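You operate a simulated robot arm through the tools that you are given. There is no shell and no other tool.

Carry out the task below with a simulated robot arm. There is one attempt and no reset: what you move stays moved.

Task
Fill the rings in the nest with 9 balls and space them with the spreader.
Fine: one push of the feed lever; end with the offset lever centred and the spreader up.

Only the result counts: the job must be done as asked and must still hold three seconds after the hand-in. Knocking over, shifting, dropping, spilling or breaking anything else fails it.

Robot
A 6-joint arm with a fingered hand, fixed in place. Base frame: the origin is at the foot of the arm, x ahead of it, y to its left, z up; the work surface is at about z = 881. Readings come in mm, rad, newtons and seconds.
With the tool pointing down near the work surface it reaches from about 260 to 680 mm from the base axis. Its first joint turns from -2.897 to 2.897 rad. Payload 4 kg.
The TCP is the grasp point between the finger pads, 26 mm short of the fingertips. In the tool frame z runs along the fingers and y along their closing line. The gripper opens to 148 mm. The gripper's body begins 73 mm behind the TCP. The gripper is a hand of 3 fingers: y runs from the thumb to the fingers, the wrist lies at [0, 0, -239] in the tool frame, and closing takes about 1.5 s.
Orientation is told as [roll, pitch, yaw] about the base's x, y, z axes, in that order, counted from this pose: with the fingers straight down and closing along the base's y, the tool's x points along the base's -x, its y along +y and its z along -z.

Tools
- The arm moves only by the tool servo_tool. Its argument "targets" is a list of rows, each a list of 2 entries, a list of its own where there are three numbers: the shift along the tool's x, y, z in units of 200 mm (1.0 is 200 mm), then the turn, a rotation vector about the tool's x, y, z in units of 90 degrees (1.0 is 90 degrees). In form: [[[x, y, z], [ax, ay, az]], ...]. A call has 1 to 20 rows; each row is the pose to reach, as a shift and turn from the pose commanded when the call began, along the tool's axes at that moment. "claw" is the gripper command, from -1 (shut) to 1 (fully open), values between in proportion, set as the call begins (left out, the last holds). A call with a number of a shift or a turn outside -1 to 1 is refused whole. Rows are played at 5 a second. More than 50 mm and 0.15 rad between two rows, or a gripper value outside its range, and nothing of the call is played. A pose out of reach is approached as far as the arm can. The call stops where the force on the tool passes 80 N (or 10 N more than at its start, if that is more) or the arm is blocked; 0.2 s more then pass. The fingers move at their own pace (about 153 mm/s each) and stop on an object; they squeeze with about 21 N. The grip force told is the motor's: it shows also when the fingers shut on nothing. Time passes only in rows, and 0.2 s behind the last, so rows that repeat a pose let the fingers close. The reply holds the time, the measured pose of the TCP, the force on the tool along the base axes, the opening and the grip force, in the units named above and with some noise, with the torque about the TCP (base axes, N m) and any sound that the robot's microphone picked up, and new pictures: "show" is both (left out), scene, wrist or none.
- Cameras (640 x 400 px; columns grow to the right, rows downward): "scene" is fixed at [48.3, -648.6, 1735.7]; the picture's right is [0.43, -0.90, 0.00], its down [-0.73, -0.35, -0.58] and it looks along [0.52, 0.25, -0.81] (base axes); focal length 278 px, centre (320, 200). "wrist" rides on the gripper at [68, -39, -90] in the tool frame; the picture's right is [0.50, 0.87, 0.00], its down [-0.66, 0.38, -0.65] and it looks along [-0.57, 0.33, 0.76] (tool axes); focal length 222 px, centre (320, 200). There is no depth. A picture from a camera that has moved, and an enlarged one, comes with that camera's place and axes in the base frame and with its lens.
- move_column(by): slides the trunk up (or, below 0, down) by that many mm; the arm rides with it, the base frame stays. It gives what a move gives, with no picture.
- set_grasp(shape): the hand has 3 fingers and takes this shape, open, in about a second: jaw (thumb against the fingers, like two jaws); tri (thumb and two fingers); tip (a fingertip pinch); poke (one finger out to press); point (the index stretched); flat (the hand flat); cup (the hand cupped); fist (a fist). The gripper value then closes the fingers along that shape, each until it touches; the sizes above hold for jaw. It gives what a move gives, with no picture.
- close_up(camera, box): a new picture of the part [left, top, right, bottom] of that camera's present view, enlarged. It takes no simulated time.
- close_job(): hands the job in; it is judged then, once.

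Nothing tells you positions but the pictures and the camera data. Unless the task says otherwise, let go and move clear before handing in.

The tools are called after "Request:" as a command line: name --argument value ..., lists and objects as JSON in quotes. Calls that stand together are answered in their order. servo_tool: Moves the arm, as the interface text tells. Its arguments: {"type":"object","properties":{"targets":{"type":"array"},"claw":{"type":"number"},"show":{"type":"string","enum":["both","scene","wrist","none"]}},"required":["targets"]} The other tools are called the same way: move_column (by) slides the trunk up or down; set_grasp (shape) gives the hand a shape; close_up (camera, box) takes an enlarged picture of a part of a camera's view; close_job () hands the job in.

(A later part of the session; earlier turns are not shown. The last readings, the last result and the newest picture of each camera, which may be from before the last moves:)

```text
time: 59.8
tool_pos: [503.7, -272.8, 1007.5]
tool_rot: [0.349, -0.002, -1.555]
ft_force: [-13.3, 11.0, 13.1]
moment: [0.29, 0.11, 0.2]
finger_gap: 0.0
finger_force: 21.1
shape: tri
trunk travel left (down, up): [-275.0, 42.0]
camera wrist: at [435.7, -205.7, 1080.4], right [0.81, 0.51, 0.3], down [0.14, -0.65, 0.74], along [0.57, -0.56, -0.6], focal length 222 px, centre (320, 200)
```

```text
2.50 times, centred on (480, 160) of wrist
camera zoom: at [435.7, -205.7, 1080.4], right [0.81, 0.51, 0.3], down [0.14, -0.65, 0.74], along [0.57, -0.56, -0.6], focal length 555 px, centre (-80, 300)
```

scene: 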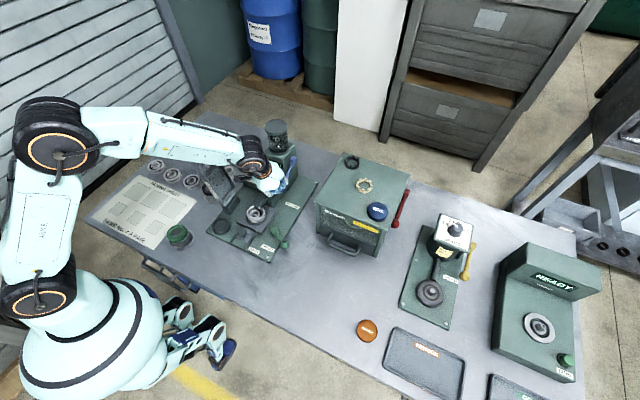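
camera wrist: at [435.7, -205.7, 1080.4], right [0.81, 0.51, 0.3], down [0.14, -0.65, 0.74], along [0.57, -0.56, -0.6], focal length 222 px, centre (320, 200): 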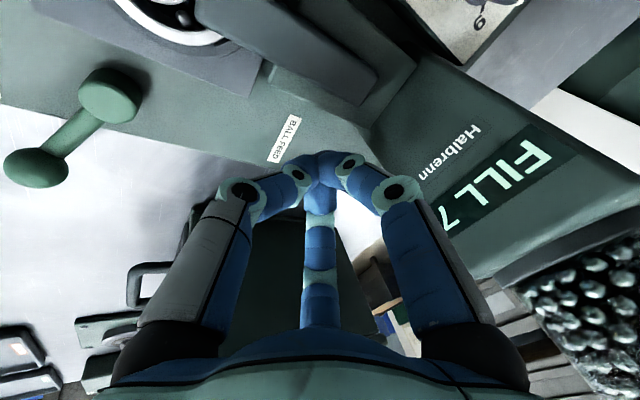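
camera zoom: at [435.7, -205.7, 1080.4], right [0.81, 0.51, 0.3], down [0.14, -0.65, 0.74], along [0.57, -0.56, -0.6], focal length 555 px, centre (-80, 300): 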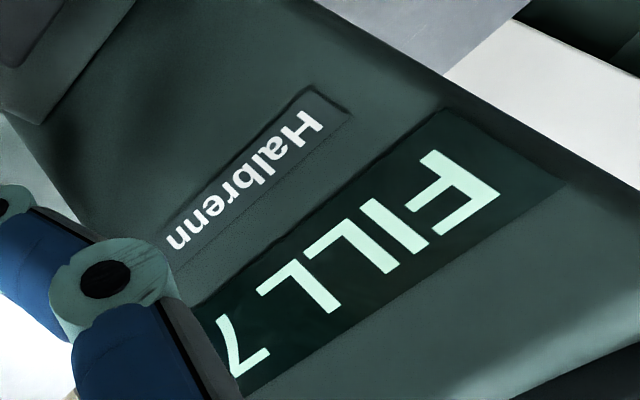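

Request:
close_up --camera "scene" --box '[240, 120, 320, 210]'

Request:
close_up --camera "wrist" --box '[240, 80, 440, 240]'

```text
4.44 times, centred on (280, 165) of scene
camera zoom: at [48.3, -648.6, 1735.7], right [0.43, -0.9, 0.0], down [-0.73, -0.35, -0.58], along [0.52, 0.25, -0.81], focal length 1238 px, centre (498, 356)
```

zoom: 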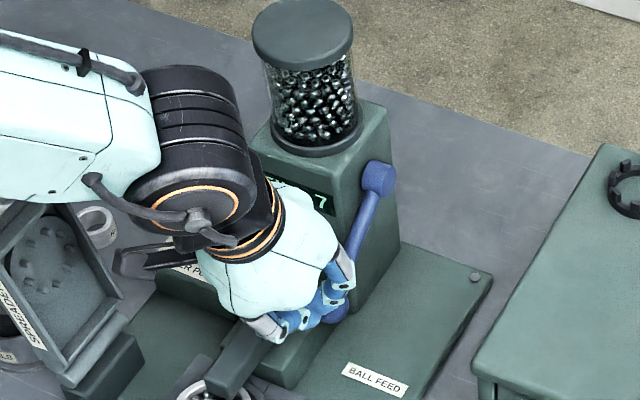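

```text
2.50 times, centred on (340, 160) of wrist
camera zoom: at [435.7, -205.7, 1080.4], right [0.81, 0.51, 0.3], down [0.14, -0.65, 0.74], along [0.57, -0.56, -0.6], focal length 555 px, centre (270, 300)
```

zoom: 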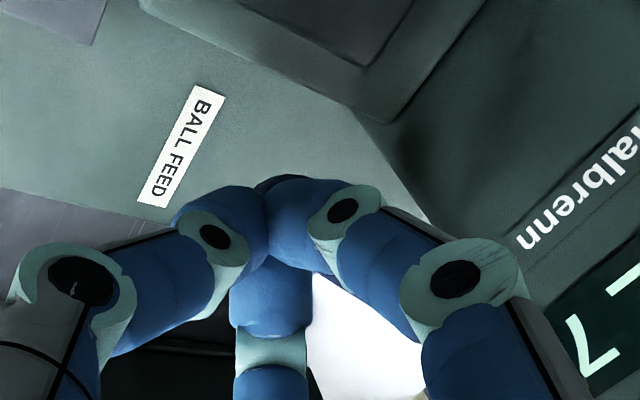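

The count is at 7 and still rising while the lever is held. Waiting a bit longer.

Request:
servo_tool --targets '[[[0, 0, 0], [0, 0, 0]], [[0, 0, 0], [0, 0, 0]], [[0, 0, 0], [0, 0, 0]], [[0, 0, 0], [0, 0, 0]], [[0, 0, 0], [0, 0, 0]], [[0, 0, 0], [0, 0, 0]]]' --show "none"

Request:
close_up --camera "scene" --box '[240, 120, 320, 210]'

Request:
close_up --camera "wrist" --box '[380, 80, 580, 240]'

```text
time: 61.2
tool_pos: [505.4, -273.9, 1009.9]
tool_rot: [0.35, -0.002, -1.557]
ft_force: [-12.9, 8.0, 9.8]
moment: [0.23, 0.15, 0.14]
finger_gap: 0.2
finger_force: 20.7
shape: tri
trunk travel left (down, up): [-275.0, 42.0]
```

```text
4.44 times, centred on (280, 165) of scene
camera zoom: at [48.3, -648.6, 1735.7], right [0.43, -0.9, 0.0], down [-0.73, -0.35, -0.58], along [0.52, 0.25, -0.81], focal length 1238 px, centre (498, 356)
```

zoom: 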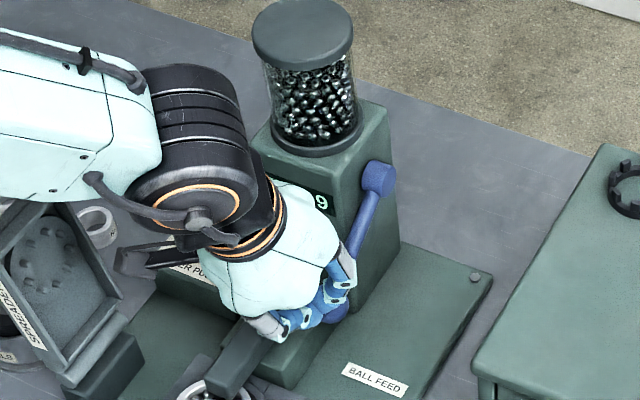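

```text
2.50 times, centred on (480, 160) of wrist
camera zoom: at [436.6, -206.5, 1081.2], right [0.81, 0.51, 0.3], down [0.14, -0.65, 0.75], along [0.57, -0.56, -0.6], focal length 555 px, centre (-80, 300)
```

zoom: 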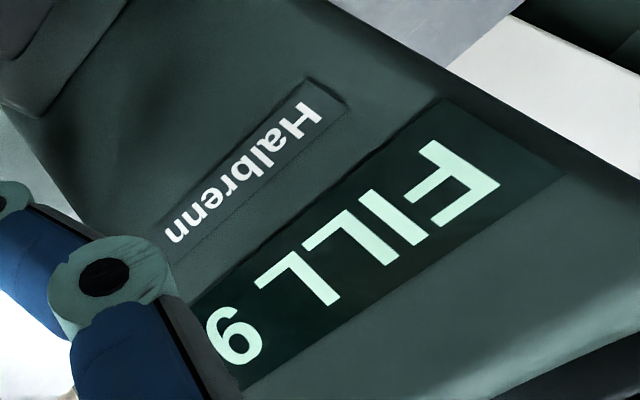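

The display reads FILL 9. I'll release the feed lever smoothly by retreating up along the arc.

Request:
servo_tool --targets '[[[0, 0, -0.0485], [0, 0, 0]], [[0, 0.004, -0.0965], [0, 0, 0]], [[0, 0.012, -0.1435], [0, 0, 0]], [[0, 0.024, -0.191], [0, 0, 0]], [[0, 0.0405, -0.2355], [0, 0, 0]], [[0, 0.109, -0.4235], [0, 0, 0]], [[0, 0.177, -0.6115], [0, 0, 0]]]' --show "both"

Request:
close_up --camera "scene" --box '[240, 120, 320, 210]'

Request:
close_up --camera "scene" --box '[240, 195, 280, 225]'

```text
time: 62.8
tool_pos: [498.1, -272.9, 1136.6]
tool_rot: [0.348, 0.001, -1.555]
ft_force: [1.0, -0.1, 0.3]
moment: [-0.02, 0.0, 0.03]
finger_gap: 0.2
finger_force: 21.1
shape: tri
trunk travel left (down, up): [-275.0, 42.0]
camera wrist: at [430.1, -205.7, 1207.5], right [0.81, 0.51, 0.3], down [0.14, -0.65, 0.74], along [0.57, -0.56, -0.6], focal length 222 px, centre (320, 200)
```

scene: 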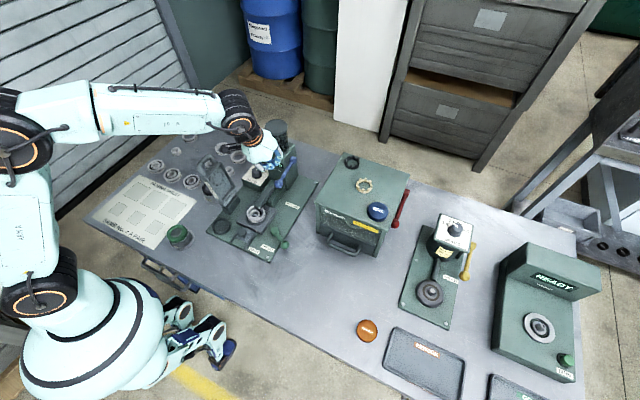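
wrist: 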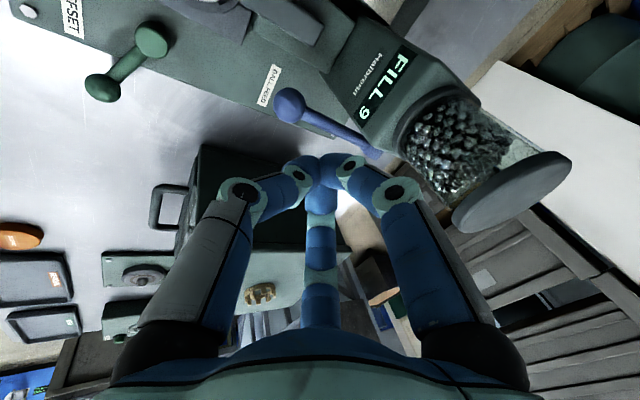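

```text
4.44 times, centred on (280, 165) of scene
camera zoom: at [48.3, -648.6, 1735.7], right [0.43, -0.9, 0.0], down [-0.73, -0.35, -0.58], along [0.52, 0.25, -0.81], focal length 1238 px, centre (498, 356)
```

zoom: 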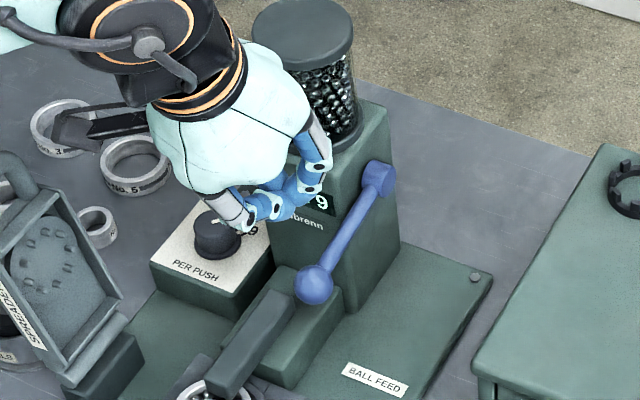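

```text
13.33 times, centred on (260, 210) of scene
camera zoom: at [48.3, -648.6, 1735.7], right [0.43, -0.9, 0.0], down [-0.73, -0.35, -0.58], along [0.52, 0.25, -0.81], focal length 3713 px, centre (1120, 67)
```

zoom: 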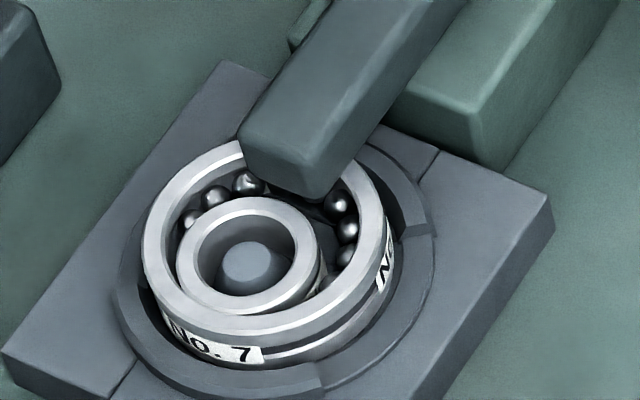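

All nine balls are in the crescent and the feed lever has sprung back. Next I'll return the offset lever to centre, re-approaching its ball (now near (363, −372)) with the same caging pose.

Request:
servo_tool --targets '[[[0, 0.009, -0.024], [0.074, 0, 0]], [[0, 0.018, -0.048], [0.148, 0, 0]], [[0, 0.0255, -0.0705], [0.222, 0, 0]]]' --claw -0.2 --show "none"

Request:
servo_tool --targets '[[[-0.0609, -0.0854, 0], [0, 0, 0.0865]], [[-0.1218, -0.1708, 0], [0, 0, 0.173]], [[-0.1826, -0.2561, 0], [0, 0, 0.2595]], [[-0.2435, -0.3415, 0], [0, 0, 0.346]], [[-0.3044, -0.4269, 0], [0, 0, 0.4325]], [[-0.3653, -0.5123, 0], [0, 0, 0.519]], [[-0.4261, -0.5976, 0], [0, 0, 0.6055]], [[-0.487, -0.683, 0], [0, 0, 0.692]]]' --show "none"

Request:
servo_tool --targets '[[[0, 0, 0], [-0.042, -0.072, 0]], [[0, 0, 0], [-0.0833, -0.1443, 0]], [[0, 0, 0], [-0.0833, -0.1443, 0]]]' --show "both"

Request:
close_up --camera "scene" --box '[230, 170, 320, 250]'

```text
time: 63.6
tool_pos: [499.8, -273.1, 1149.1]
tool_rot: [-0.001, -0.001, -1.559]
ft_force: [0.1, -0.3, 0.3]
moment: [0.01, -0.02, -0.01]
finger_gap: 58.8
finger_force: 0.1
shape: tri
trunk travel left (down, up): [-275.0, 42.0]
```

```text
time: 65.4
tool_pos: [363.9, -372.4, 1150.2]
tool_rot: [-0.001, 0.002, -2.646]
ft_force: [0.3, 0.0, 0.6]
moment: [-0.01, -0.02, 0.0]
finger_gap: 58.8
finger_force: 0.2
shape: tri
trunk travel left (down, up): [-275.0, 42.0]
```

```text
time: 66.2
tool_pos: [364.2, -373.2, 1151.0]
tool_rot: [0.134, -0.228, -2.66]
ft_force: [-0.3, -0.4, 0.1]
moment: [0.02, 0.01, 0.01]
finger_gap: 58.8
finger_force: 0.1
shape: tri
trunk travel left (down, up): [-275.0, 42.0]
camera wrist: at [416.1, -288.2, 1218.1], right [0.85, -0.52, 0.0], down [-0.29, -0.48, 0.83], along [-0.43, -0.71, -0.56], focal length 222 px, centre (320, 200)
```

scene: 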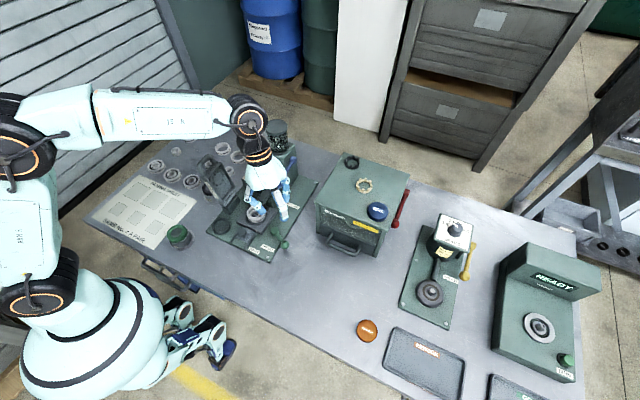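
wrist: 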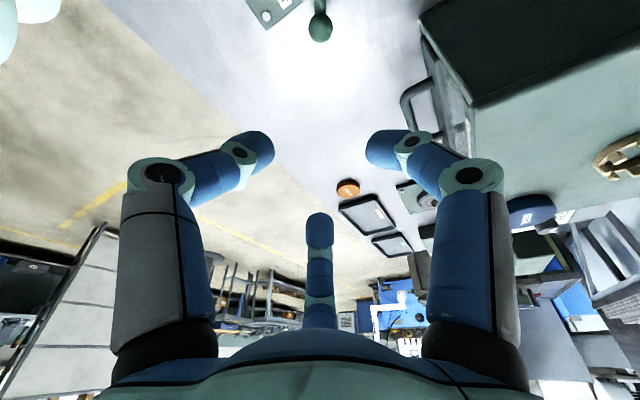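

```text
5.00 times, centred on (275, 210) of scene
camera zoom: at [48.3, -648.6, 1735.7], right [0.43, -0.9, 0.0], down [-0.73, -0.35, -0.58], along [0.52, 0.25, -0.81], focal length 1392 px, centre (545, 150)
```

zoom: 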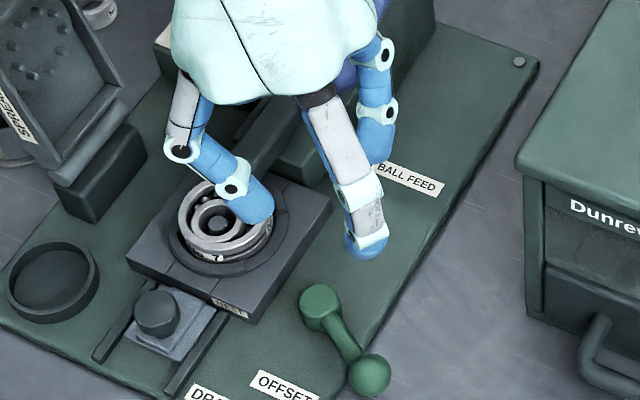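

Request:
servo_tool --targets '[[[0.042, -0.0243, 0.181], [0, 0, 0]], [[0.084, -0.0485, 0.362], [0, 0, 0]], [[0.126, -0.0728, 0.5433], [0, 0, 0]], [[0.168, -0.097, 0.7244], [0, 0, 0]], [[0.168, -0.097, 0.7244], [0, 0, 0]]]' --show "wrist"

Request:
close_up --camera "wrist" --box '[220, 60, 440, 260]'

```text
time: 67.4
tool_pos: [364.7, -373.5, 996.0]
tool_rot: [0.135, -0.226, -2.66]
ft_force: [0.2, 0.3, 0.7]
moment: [0.0, 0.01, 0.02]
finger_gap: 58.8
finger_force: 0.1
shape: tri
trunk travel left (down, up): [-275.0, 42.0]
camera wrist: at [416.2, -288.9, 1063.7], right [0.85, -0.52, 0.0], down [-0.29, -0.48, 0.83], along [-0.43, -0.71, -0.56], focal length 222 px, centre (320, 200)
```

wrist: 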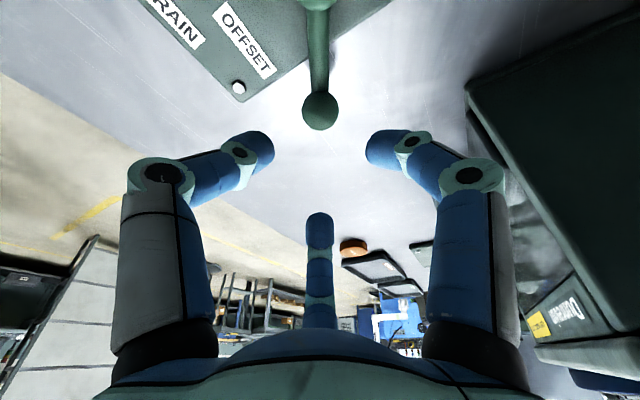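

```text
2.00 times, centred on (330, 160) of wrist
camera zoom: at [416.2, -288.9, 1063.7], right [0.85, -0.52, 0.0], down [-0.29, -0.48, 0.83], along [-0.43, -0.71, -0.56], focal length 444 px, centre (300, 280)
```

zoom: 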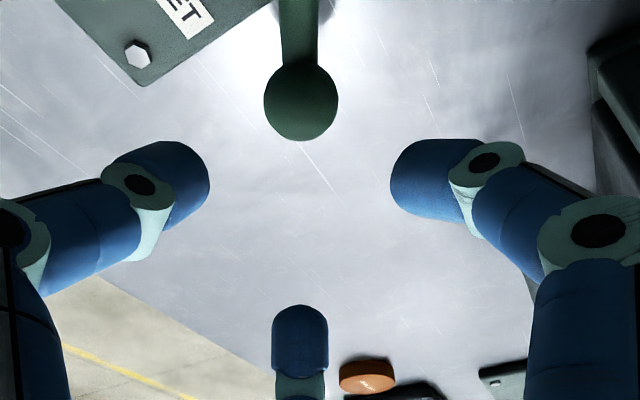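

Request:
servo_tool --targets '[[[0.0209, -0.0121, 0.09], [0, 0, 0]], [[0.0418, -0.0241, 0.18], [0, 0, 0]], [[0.0627, -0.0362, 0.2705], [0, 0, 0]], [[0.0627, -0.0362, 0.2705], [0, 0, 0]]]' --show "none"

Request:
servo_tool --targets '[[[0, 0, 0], [0, 0, 0]], [[0, 0, 0], [0, 0, 0]]]' --claw -0.55 --show "wrist"

Request:
close_up --camera "wrist" --box '[220, 60, 440, 260]'

```text
time: 68.4
tool_pos: [363.3, -375.0, 943.8]
tool_rot: [0.135, -0.226, -2.659]
ft_force: [-0.3, 1.2, 0.7]
moment: [0.0, 0.03, 0.02]
finger_gap: 58.9
finger_force: 0.0
shape: tri
trunk travel left (down, up): [-275.0, 42.0]
```

```text
time: 69.0
tool_pos: [363.6, -376.0, 943.3]
tool_rot: [0.135, -0.225, -2.661]
ft_force: [0.5, 0.4, 0.6]
moment: [-0.01, 0.01, 0.03]
finger_gap: 33.7
finger_force: 0.1
shape: tri
trunk travel left (down, up): [-275.0, 42.0]
camera wrist: at [414.7, -291.4, 1010.3], right [0.85, -0.52, 0.0], down [-0.29, -0.48, 0.83], along [-0.43, -0.71, -0.56], focal length 222 px, centre (320, 200)
```

wrist: 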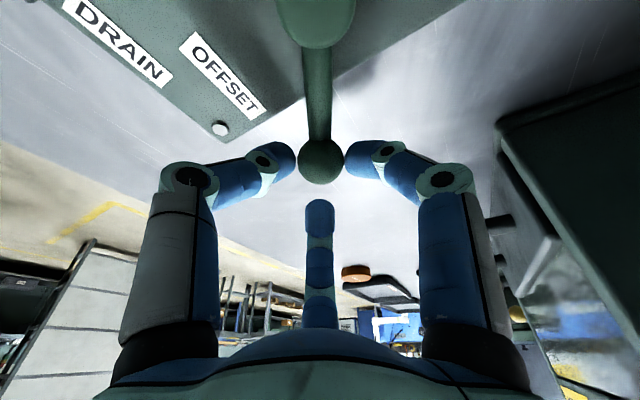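

```text
2.00 times, centred on (330, 160) of wrist
camera zoom: at [414.7, -291.4, 1010.3], right [0.85, -0.52, 0.0], down [-0.29, -0.48, 0.83], along [-0.43, -0.71, -0.56], focal length 444 px, centre (300, 280)
```

zoom: 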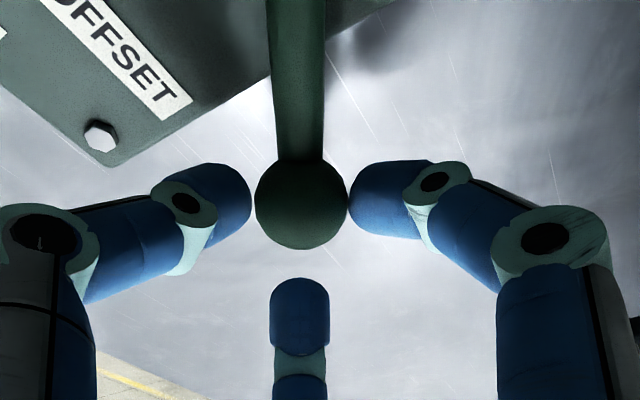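

Caged again. Rotating the lever back toward its original centred position, in steps.

Request:
servo_tool --targets '[[[0.0167, 0.0259, -0.0004], [-0.0125, 0.0072, -0.0537]], [[0.0354, 0.0503, -0.0015], [-0.0249, 0.0144, -0.1073]], [[0.0562, 0.073, -0.0033], [-0.0373, 0.0216, -0.161]]]' --show "none"

Request:
servo_tool --targets '[[[0.0167, 0.0259, -0.0004], [-0.0125, 0.0072, -0.0537]], [[0.0354, 0.0503, -0.0015], [-0.0249, 0.0144, -0.1073]], [[0.0562, 0.073, -0.0033], [-0.0373, 0.0216, -0.161]]]' --show "wrist"

Request:
close_up --camera "wrist" --box '[220, 60, 440, 260]'

Request:
close_up --camera "scene" --box '[230, 180, 310, 250]'

```text
time: 69.8
tool_pos: [381.3, -381.8, 943.9]
tool_rot: [0.136, -0.228, -2.396]
ft_force: [-0.6, -0.7, -0.1]
moment: [-0.02, 0.01, -0.02]
finger_gap: 33.4
finger_force: 0.1
shape: tri
trunk travel left (down, up): [-275.0, 42.0]
```

```text
time: 70.6
tool_pos: [398.4, -386.7, 944.3]
tool_rot: [0.135, -0.225, -2.134]
ft_force: [0.1, 0.1, 0.3]
moment: [0.01, -0.01, 0.01]
finger_gap: 33.6
finger_force: 0.0
shape: tri
trunk travel left (down, up): [-275.0, 42.0]
camera wrist: at [401.1, -286.8, 1011.8], right [1.0, -0.02, 0.0], down [-0.01, -0.56, 0.83], along [-0.02, -0.83, -0.56], focal length 222 px, centre (320, 200)
```

wrist: 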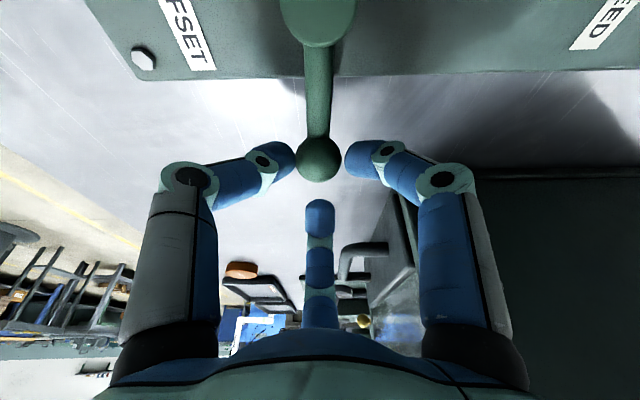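

```text
2.00 times, centred on (330, 160) of wrist
camera zoom: at [401.1, -286.8, 1011.8], right [1.0, -0.02, 0.0], down [-0.01, -0.56, 0.83], along [-0.02, -0.83, -0.56], focal length 444 px, centre (300, 280)
```

zoom: 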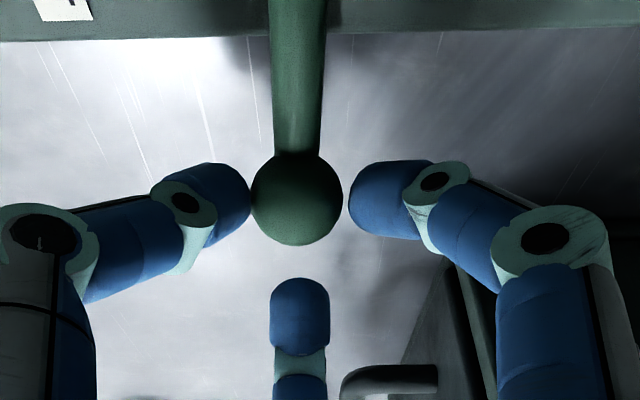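

```text
5.71 times, centred on (270, 215) of scene
camera zoom: at [48.3, -648.6, 1735.7], right [0.43, -0.9, 0.0], down [-0.73, -0.35, -0.58], along [0.52, 0.25, -0.81], focal length 1591 px, centre (606, 114)
```

zoom: 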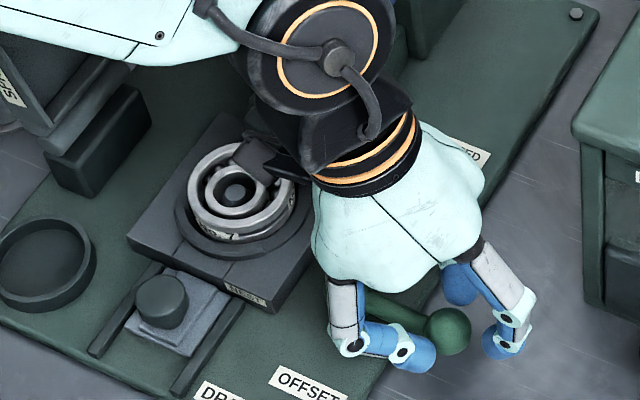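

Request:
servo_tool --targets '[[[0.0167, 0.0259, -0.0004], [-0.0125, 0.0072, -0.0537]], [[0.0354, 0.0503, -0.0015], [-0.0249, 0.0144, -0.1073]], [[0.0562, 0.073, -0.0033], [-0.0373, 0.0216, -0.161]]]' --show "none"

Request:
servo_tool --targets '[[[0.0167, 0.0259, -0.0004], [-0.0125, 0.0072, -0.0537]], [[0.0354, 0.0503, -0.0015], [-0.0249, 0.0144, -0.1073]], [[0.0562, 0.073, -0.0033], [-0.0373, 0.0216, -0.161]]]' --show "wrist"

Request:
close_up --camera "wrist" --box '[220, 60, 440, 260]'

Request:
close_up --camera "scene" --box '[230, 180, 310, 250]'

```text
time: 71.4
tool_pos: [416.9, -382.8, 945.2]
tool_rot: [0.133, -0.228, -1.873]
ft_force: [0.1, 0.4, 0.4]
moment: [-0.02, 0.06, -0.01]
finger_gap: 33.6
finger_force: 0.1
shape: tri
trunk travel left (down, up): [-275.0, 42.0]
```

```text
time: 72.2
tool_pos: [433.2, -375.2, 944.9]
tool_rot: [0.135, -0.227, -1.611]
ft_force: [0.3, -0.8, 1.2]
moment: [0.03, -0.03, 0.02]
finger_gap: 33.6
finger_force: 0.0
shape: tri
trunk travel left (down, up): [-275.0, 42.0]
camera wrist: at [386.8, -288.6, 1012.1], right [0.88, 0.48, 0.0], down [0.27, -0.49, 0.83], along [0.4, -0.73, -0.56], focal length 222 px, centre (320, 200)
```

wrist: 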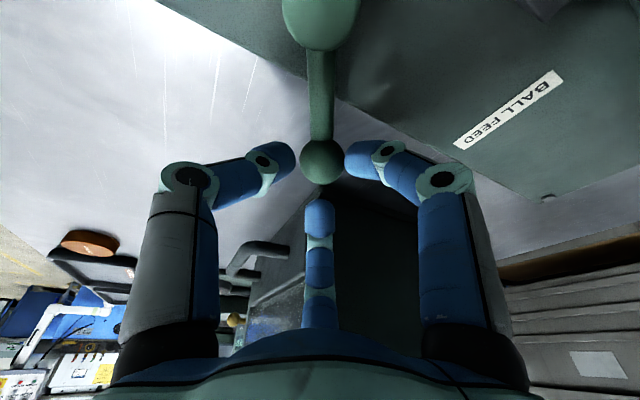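

```text
2.00 times, centred on (330, 160) of wrist
camera zoom: at [386.8, -288.6, 1012.1], right [0.88, 0.48, 0.0], down [0.27, -0.49, 0.83], along [0.4, -0.73, -0.56], focal length 444 px, centre (300, 280)
```

zoom: 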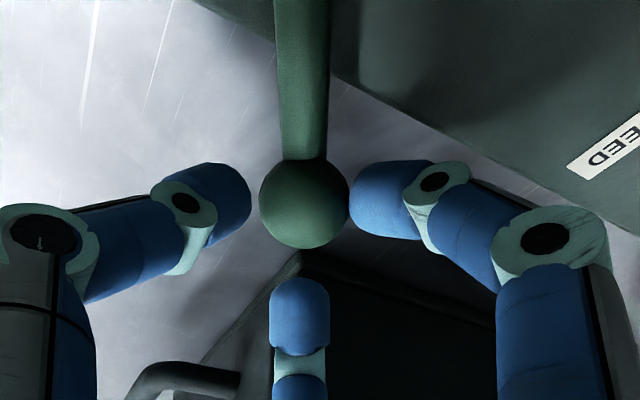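

```text
5.71 times, centred on (270, 215) of scene
camera zoom: at [48.3, -648.6, 1735.7], right [0.43, -0.9, 0.0], down [-0.73, -0.35, -0.58], along [0.52, 0.25, -0.81], focal length 1591 px, centre (606, 114)
```

zoom: 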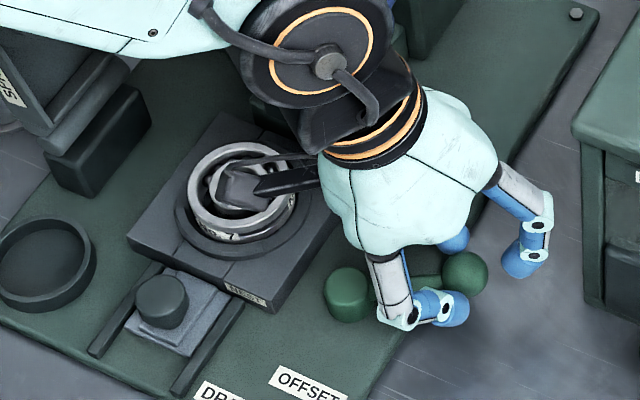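

The lever is back near its original angle. I'll open, lift away, and compare with the initial picture.

Request:
servo_tool --targets '[[[0, 0, 0], [0, 0, 0]], [[0, 0, 0], [0, 0, 0]]]' --claw -0.2 --show "none"

Request:
servo_tool --targets '[[[-0.0224, 0.013, -0.097], [0, 0, 0]], [[-0.067, 0.0388, -0.29], [0, 0, 0]], [[-0.112, 0.0647, -0.483], [0, 0, 0]], [[-0.157, 0.0906, -0.676], [0, 0, 0]], [[-0.202, 0.1165, -0.869], [0, 0, 0]], [[-0.2125, 0.1225, -0.915], [0, 0, 0]]]' --show "both"

Request:
close_up --camera "scene" --box '[265, 215, 305, 245]'

Request:
close_up --camera "scene" --box '[240, 195, 280, 225]'

```text
time: 72.8
tool_pos: [434.1, -377.3, 945.5]
tool_rot: [0.134, -0.227, -1.612]
ft_force: [0.6, -0.9, 0.4]
moment: [0.01, 0.0, 0.01]
finger_gap: 58.8
finger_force: 0.1
shape: tri
trunk travel left (down, up): [-275.0, 42.0]
```

```text
time: 74.2
tool_pos: [435.1, -376.0, 1137.5]
tool_rot: [0.134, -0.225, -1.614]
ft_force: [0.1, 0.1, -0.2]
moment: [0.0, 0.0, 0.0]
finger_gap: 58.8
finger_force: 0.0
shape: tri
trunk travel left (down, up): [-275.0, 42.0]
camera wrist: at [388.2, -287.9, 1204.6], right [0.88, 0.48, 0.0], down [0.27, -0.49, 0.83], along [0.4, -0.73, -0.56], focal length 222 px, centre (320, 200)
```

scene: 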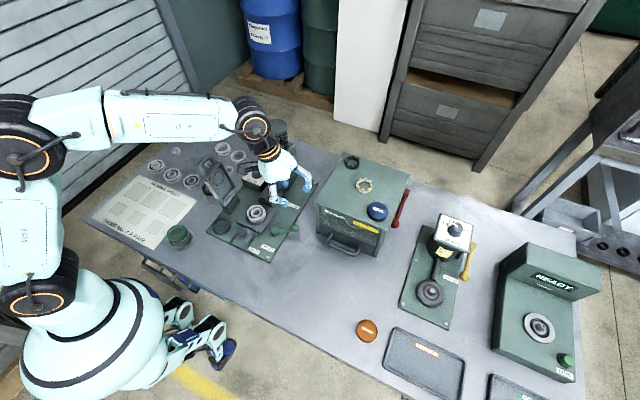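
wrist: 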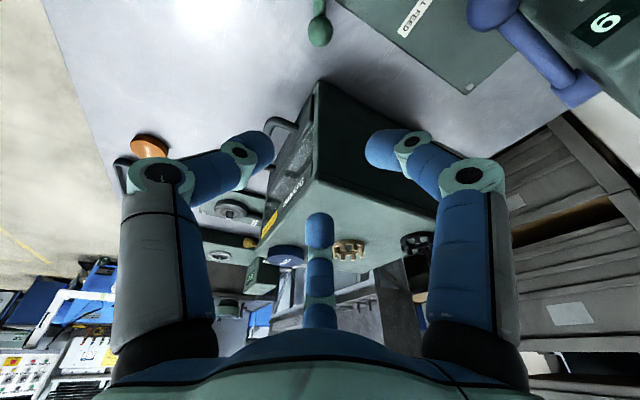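

```text
13.33 times, centred on (285, 230) of scene
camera zoom: at [48.3, -648.6, 1735.7], right [0.43, -0.9, 0.0], down [-0.73, -0.35, -0.58], along [0.52, 0.25, -0.81], focal length 3713 px, centre (787, -200)
```

zoom: 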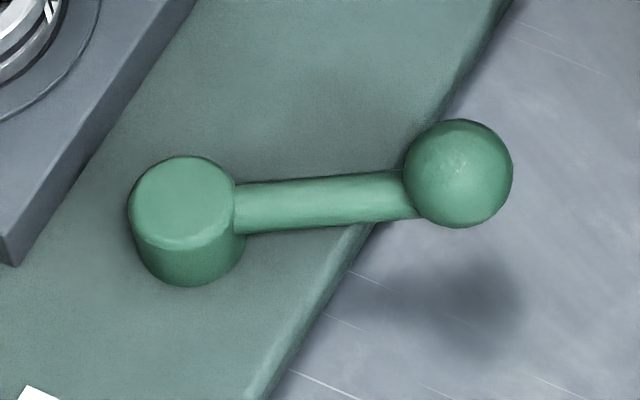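

```text
13.33 times, centred on (260, 210) of scene
camera zoom: at [48.3, -648.6, 1735.7], right [0.43, -0.9, 0.0], down [-0.73, -0.35, -0.58], along [0.52, 0.25, -0.81], focal length 3713 px, centre (1120, 67)
```

zoom: 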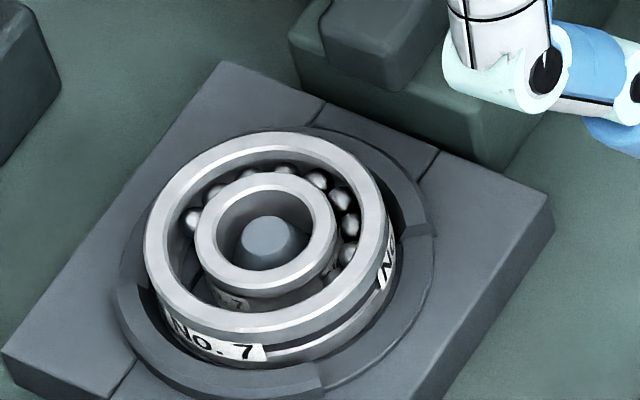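

The offset lever is back exactly at its original centred position, the rings are concentric, and the balls are in. Now the spreader: I'll check how the jaw shape closes, to choose a handle grip.

Request:
servo_tool --targets '[[[0, 0, -0.05], [0.042, 0.072, 0]], [[0, 0, -0.1], [0.0833, 0.1443, 0]], [[0, 0, -0.2], [0.0833, 0.1443, 0]]]' --show "none"

Request:
set_grasp --shape "jaw"

Request:
servo_tool --targets '[[[0, 0, 0], [0, 0, 0]], [[0, 0, 0], [0, 0, 0]], [[0, 0, 0], [0, 0, 0]]]' --claw -0.3 --show "both"

Request:
close_up --camera "scene" --box '[230, 120, 340, 220]'

```text
time: 75.0
tool_pos: [427.2, -364.9, 1175.1]
tool_rot: [0.001, 0.0, -1.597]
ft_force: [-0.6, 0.2, 0.3]
moment: [0.02, 0.02, -0.02]
finger_gap: 59.0
finger_force: 0.0
shape: tri
trunk travel left (down, up): [-275.0, 42.0]
```

```text
time: 75.9
tool_pos: [429.5, -365.6, 1175.0]
tool_rot: [0.001, 0.0, -1.596]
ft_force: [0.9, -0.4, -0.7]
moment: [-0.02, 0.0, 0.03]
finger_gap: 147.8
finger_force: 0.1
shape: jaw
trunk travel left (down, up): [-275.0, 42.0]
```

```text
time: 76.7
tool_pos: [428.4, -366.9, 1175.2]
tool_rot: [0.001, -0.001, -1.598]
ft_force: [0.8, -0.6, 1.0]
moment: [-0.01, 0.03, 0.02]
finger_gap: 52.4
finger_force: 0.1
shape: jaw
trunk travel left (down, up): [-275.0, 42.0]
camera wrist: at [391.4, -296.5, 1265.5], right [0.88, 0.48, 0.0], down [0.36, -0.66, 0.65], along [0.31, -0.57, -0.76], focal length 222 px, centre (320, 200)
```

scene: 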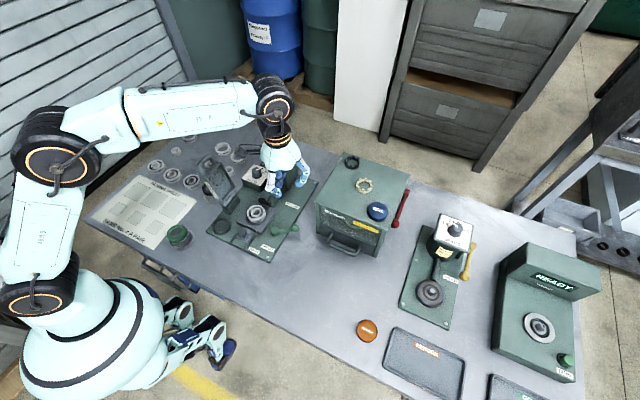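
wrist: 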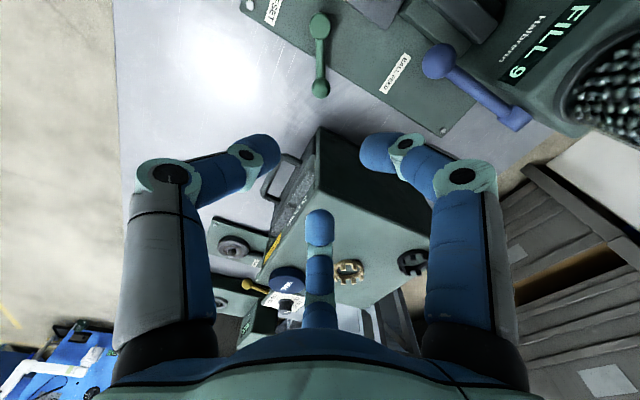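

```text
4.00 times, centred on (285, 170) of scene
camera zoom: at [48.3, -648.6, 1735.7], right [0.43, -0.9, 0.0], down [-0.73, -0.35, -0.58], along [0.52, 0.25, -0.81], focal length 1114 px, centre (460, 320)
```

zoom: 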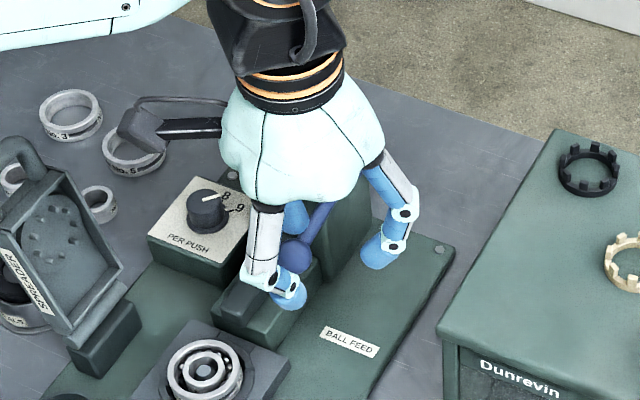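

Request:
servo_tool --targets '[[[0, 0, 0], [0, 0, 0]], [[0, 0, 0], [0, 0, 0]], [[0, 0, 0], [0, 0, 0]]]' --claw -0.85 --show "wrist"

Request:
set_grasp --shape "tip"

Request:
servo_tool --targets '[[[0, 0, 0], [0, 0, 0]], [[0, 0, 0], [0, 0, 0]], [[0, 0, 0], [0, 0, 0]], [[0, 0, 0], [0, 0, 0]], [[0, 0, 0], [0, 0, 0]]]' --claw -0.85 --show "wrist"

```text
time: 77.5
tool_pos: [428.9, -366.7, 1174.9]
tool_rot: [0.0, 0.001, -1.596]
ft_force: [0.6, -0.1, -0.1]
moment: [0.01, -0.01, -0.02]
finger_gap: 11.5
finger_force: 0.1
shape: jaw
trunk travel left (down, up): [-275.0, 42.0]
camera wrist: at [391.5, -296.5, 1265.5], right [0.88, 0.48, 0.0], down [0.36, -0.66, 0.65], along [0.31, -0.57, -0.76], focal length 222 px, centre (320, 200)
```

wrist: 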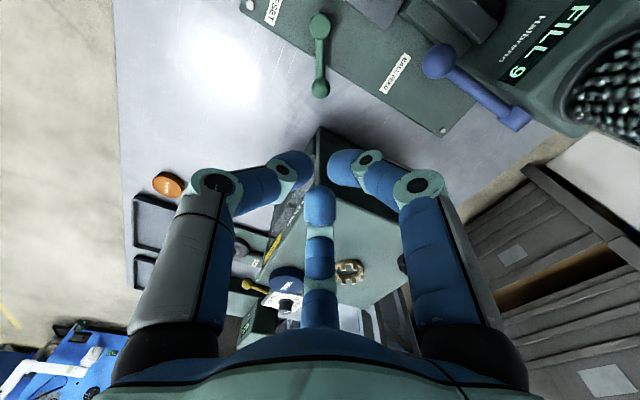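

```text
time: 78.4
tool_pos: [427.4, -365.6, 1176.3]
tool_rot: [0.001, -0.001, -1.598]
ft_force: [-0.3, -0.1, -0.1]
moment: [0.01, -0.01, -0.03]
finger_gap: 147.8
finger_force: 0.1
shape: tip
trunk travel left (down, up): [-275.0, 42.0]
```

```text
time: 79.6
tool_pos: [429.1, -365.8, 1176.0]
tool_rot: [0.0, -0.001, -1.597]
ft_force: [0.2, -0.6, -0.6]
moment: [-0.04, -0.03, -0.01]
finger_gap: 11.6
finger_force: 0.1
shape: tip
trunk travel left (down, up): [-275.0, 42.0]
camera wrist: at [391.4, -296.5, 1265.5], right [0.88, 0.48, 0.0], down [0.36, -0.66, 0.65], along [0.31, -0.57, -0.76], focal length 222 px, centre (320, 200)
```

wrist: 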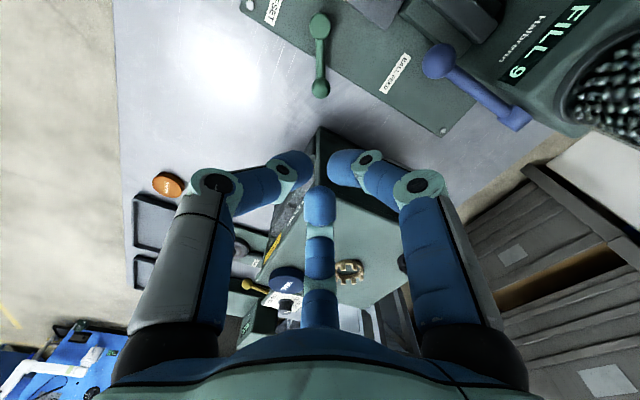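

All shapes close as a centric three-finger grip, so I'll use a loose cage around the spreader's handle bar, with the thumb on the front side. Moving above the handle with ψ=0 to measure it.

Request:
servo_tool --targets '[[[0.098, -0.0025, -0.025], [0, 0, -0.0833]], [[0.197, -0.005, -0.05], [0, 0, -0.1667]], [[0.295, -0.0075, -0.075], [0, 0, -0.25]], [[0.393, -0.01, -0.1], [0, 0, -0.3333]], [[0.492, -0.0125, -0.125], [0, 0, -0.4167]], [[0.59, -0.015, -0.15], [0, 0, -0.5]]]' --claw 0 --show "none"

Request:
servo_tool --targets '[[[0.071, 0.068, -0.02], [0, 0, -0.0862]], [[0.143, 0.135, -0.04], [0, 0, -0.1723]], [[0.214, 0.203, -0.06], [0, 0, -0.2585]], [[0.285, 0.271, -0.08], [0, 0, -0.3447]], [[0.357, 0.338, -0.1], [0, 0, -0.4308]], [[0.428, 0.406, -0.125], [0, 0, -0.517]]]' --show "both"

Request:
close_up --camera "wrist" --box '[220, 20, 440, 220]'

Request:
close_up --camera "scene" --box '[180, 110, 280, 210]'

```text
time: 81.0
tool_pos: [428.0, -246.4, 1202.7]
tool_rot: [0.001, 0.001, -0.809]
ft_force: [-0.2, 0.1, -0.9]
moment: [-0.02, -0.02, 0.0]
finger_gap: 73.6
finger_force: 0.1
shape: tip
trunk travel left (down, up): [-275.0, 42.0]
```

```text
time: 82.4
tool_pos: [428.8, -130.7, 1228.3]
tool_rot: [0.0, 0.0, 0.003]
ft_force: [0.1, -0.7, -0.6]
moment: [-0.02, -0.03, -0.02]
finger_gap: 73.7
finger_force: 0.1
shape: tip
trunk travel left (down, up): [-275.0, 42.0]
camera wrist: at [360.3, -168.6, 1318.4], right [-0.5, 0.86, 0.0], down [0.65, 0.38, 0.65], along [0.57, 0.33, -0.76], focal length 222 px, centre (320, 200)
```

scene: 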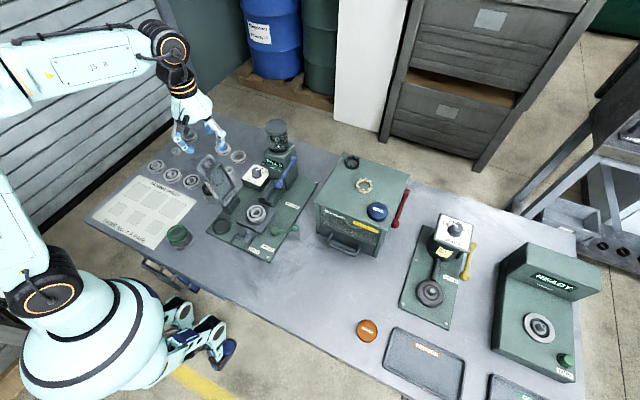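
wrist: 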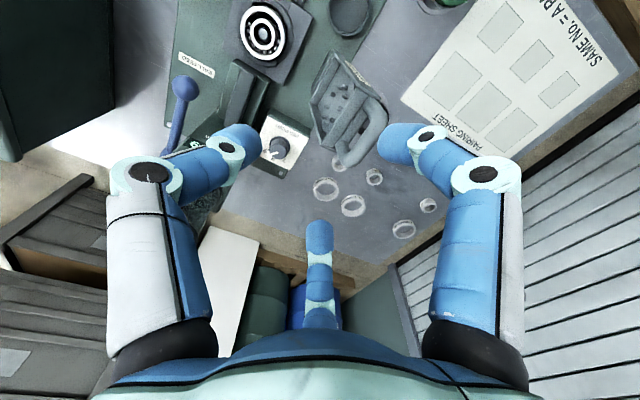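

```text
2.00 times, centred on (330, 120) of wrist
camera zoom: at [360.3, -168.6, 1318.4], right [-0.5, 0.86, 0.0], down [0.65, 0.38, 0.65], along [0.57, 0.33, -0.76], focal length 444 px, centre (300, 360)
```

zoom: 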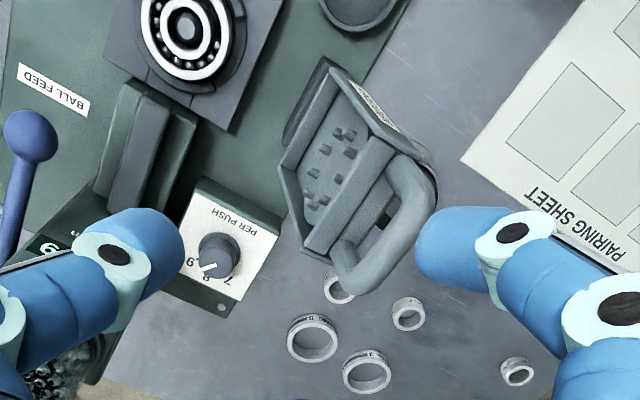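

```text
4.00 times, centred on (230, 160) of scene
camera zoom: at [48.3, -648.6, 1735.7], right [0.43, -0.9, 0.0], down [-0.73, -0.35, -0.58], along [0.52, 0.25, -0.81], focal length 1114 px, centre (680, 360)
```

zoom: 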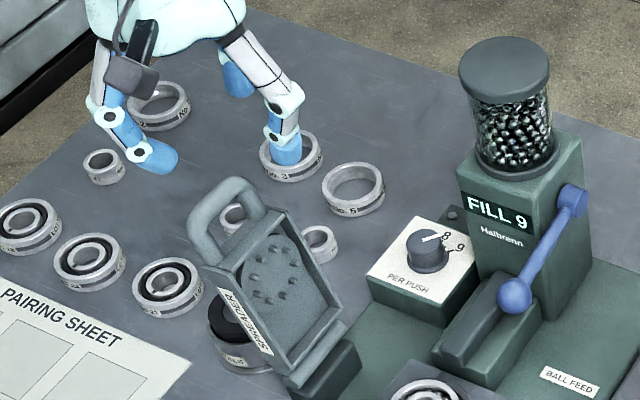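

Request:
close_up --camera "scene" --box '[220, 145, 260, 175]'

Request:
close_up --camera "wrist" --box '[310, 40, 390, 180]'

Request:
close_up --camera "scene" --box '[225, 155, 280, 215]'

```text
13.33 times, centred on (240, 160) of scene
camera zoom: at [48.3, -648.6, 1735.7], right [0.43, -0.9, 0.0], down [-0.73, -0.35, -0.58], along [0.52, 0.25, -0.81], focal length 3713 px, centre (1387, 733)
```

zoom: 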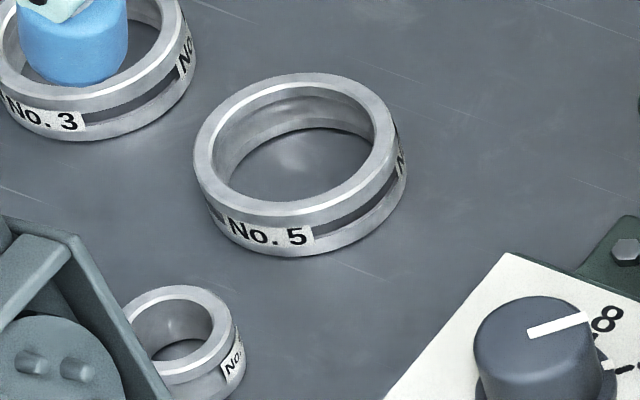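

```text
2.86 times, centred on (350, 110) of wrist
camera zoom: at [360.3, -168.6, 1318.4], right [-0.5, 0.86, 0.0], down [0.65, 0.38, 0.65], along [0.57, 0.33, -0.76], focal length 635 px, centre (234, 457)
```

zoom: 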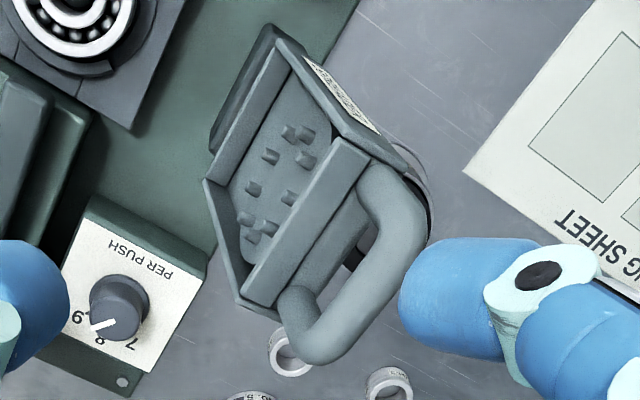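

```text
6.67 times, centred on (252, 185) of scene
camera zoom: at [48.3, -648.6, 1735.7], right [0.43, -0.9, 0.0], down [-0.73, -0.35, -0.58], along [0.52, 0.25, -0.81], focal length 1857 px, centre (770, 300)
```

zoom: 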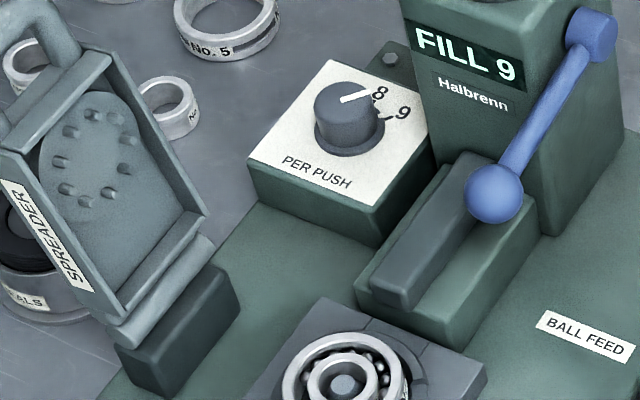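

The handle bar measures about (424, −88, 1129), with the hinge at about y=−116, z=946 (radius about 185 mm). I'll lower the open three-finger cage over the bar.

Request:
servo_tool --targets '[[[0.012, 0.127, 0.07], [0, 0, 0]], [[0.024, 0.2535, 0.14], [0, 0, 0]], [[0.024, 0.2535, 0.14], [0, 0, 0]]]' --show "both"

Request:
close_up --camera "wrist" --box '[220, 40, 440, 240]'

Request:
close_up --camera "scene" --box '[180, 90, 280, 190]'

```text
time: 83.2
tool_pos: [423.4, -79.3, 1201.2]
tool_rot: [-0.001, -0.002, 0.001]
ft_force: [0.2, 0.5, -0.7]
moment: [0.03, -0.01, 0.0]
finger_gap: 73.3
finger_force: 0.0
shape: tip
trunk travel left (down, up): [-275.0, 42.0]
camera wrist: at [357.0, -117.5, 1290.7], right [-0.5, 0.87, 0.0], down [0.65, 0.38, 0.65], along [0.57, 0.33, -0.76], focal length 222 px, centre (320, 200)
```

scene: 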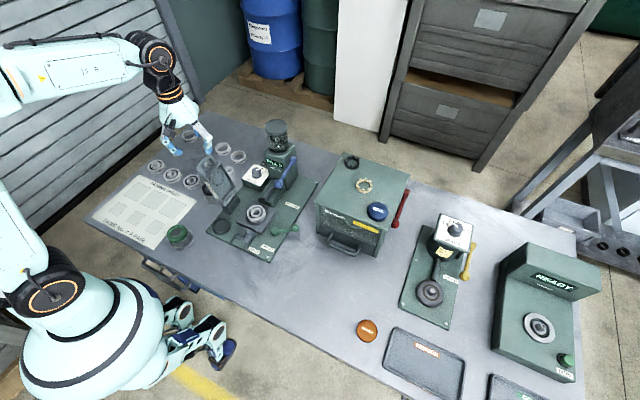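
wrist: 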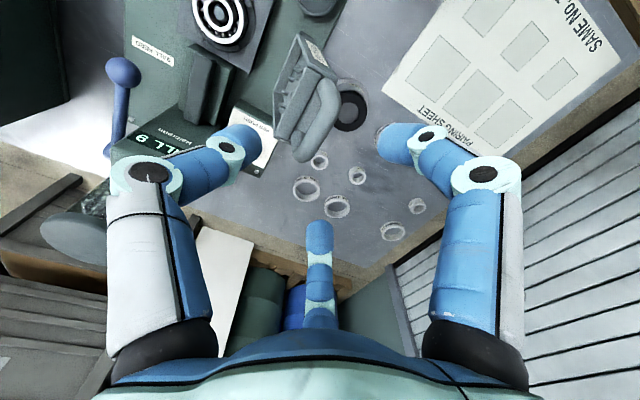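

```text
2.00 times, centred on (330, 140) of wrist
camera zoom: at [357.0, -117.5, 1290.7], right [-0.5, 0.87, 0.0], down [0.65, 0.38, 0.65], along [0.57, 0.33, -0.76], focal length 444 px, centre (300, 320)
```

zoom: 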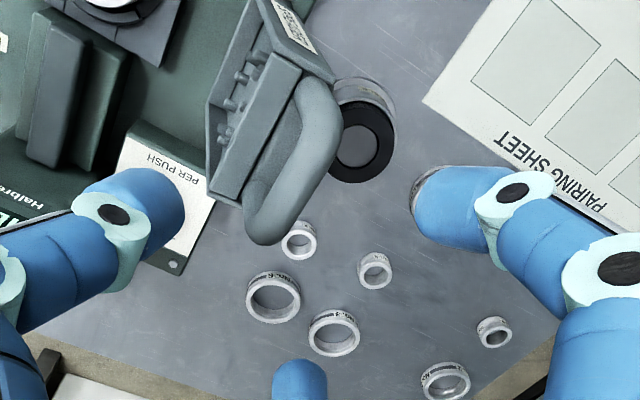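

```text
4.00 times, centred on (230, 140) of scene
camera zoom: at [48.3, -648.6, 1735.7], right [0.43, -0.9, 0.0], down [-0.73, -0.35, -0.58], along [0.52, 0.25, -0.81], focal length 1114 px, centre (680, 440)
```

zoom: 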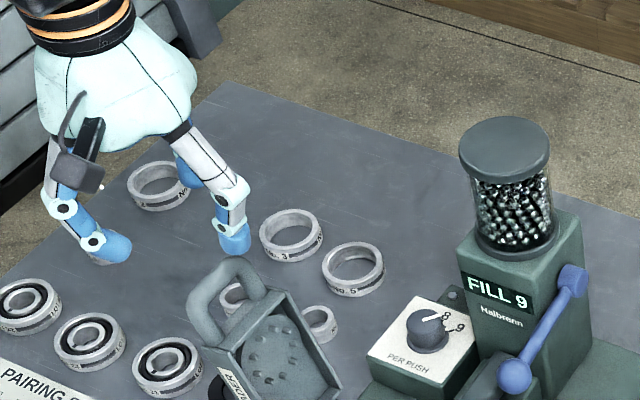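

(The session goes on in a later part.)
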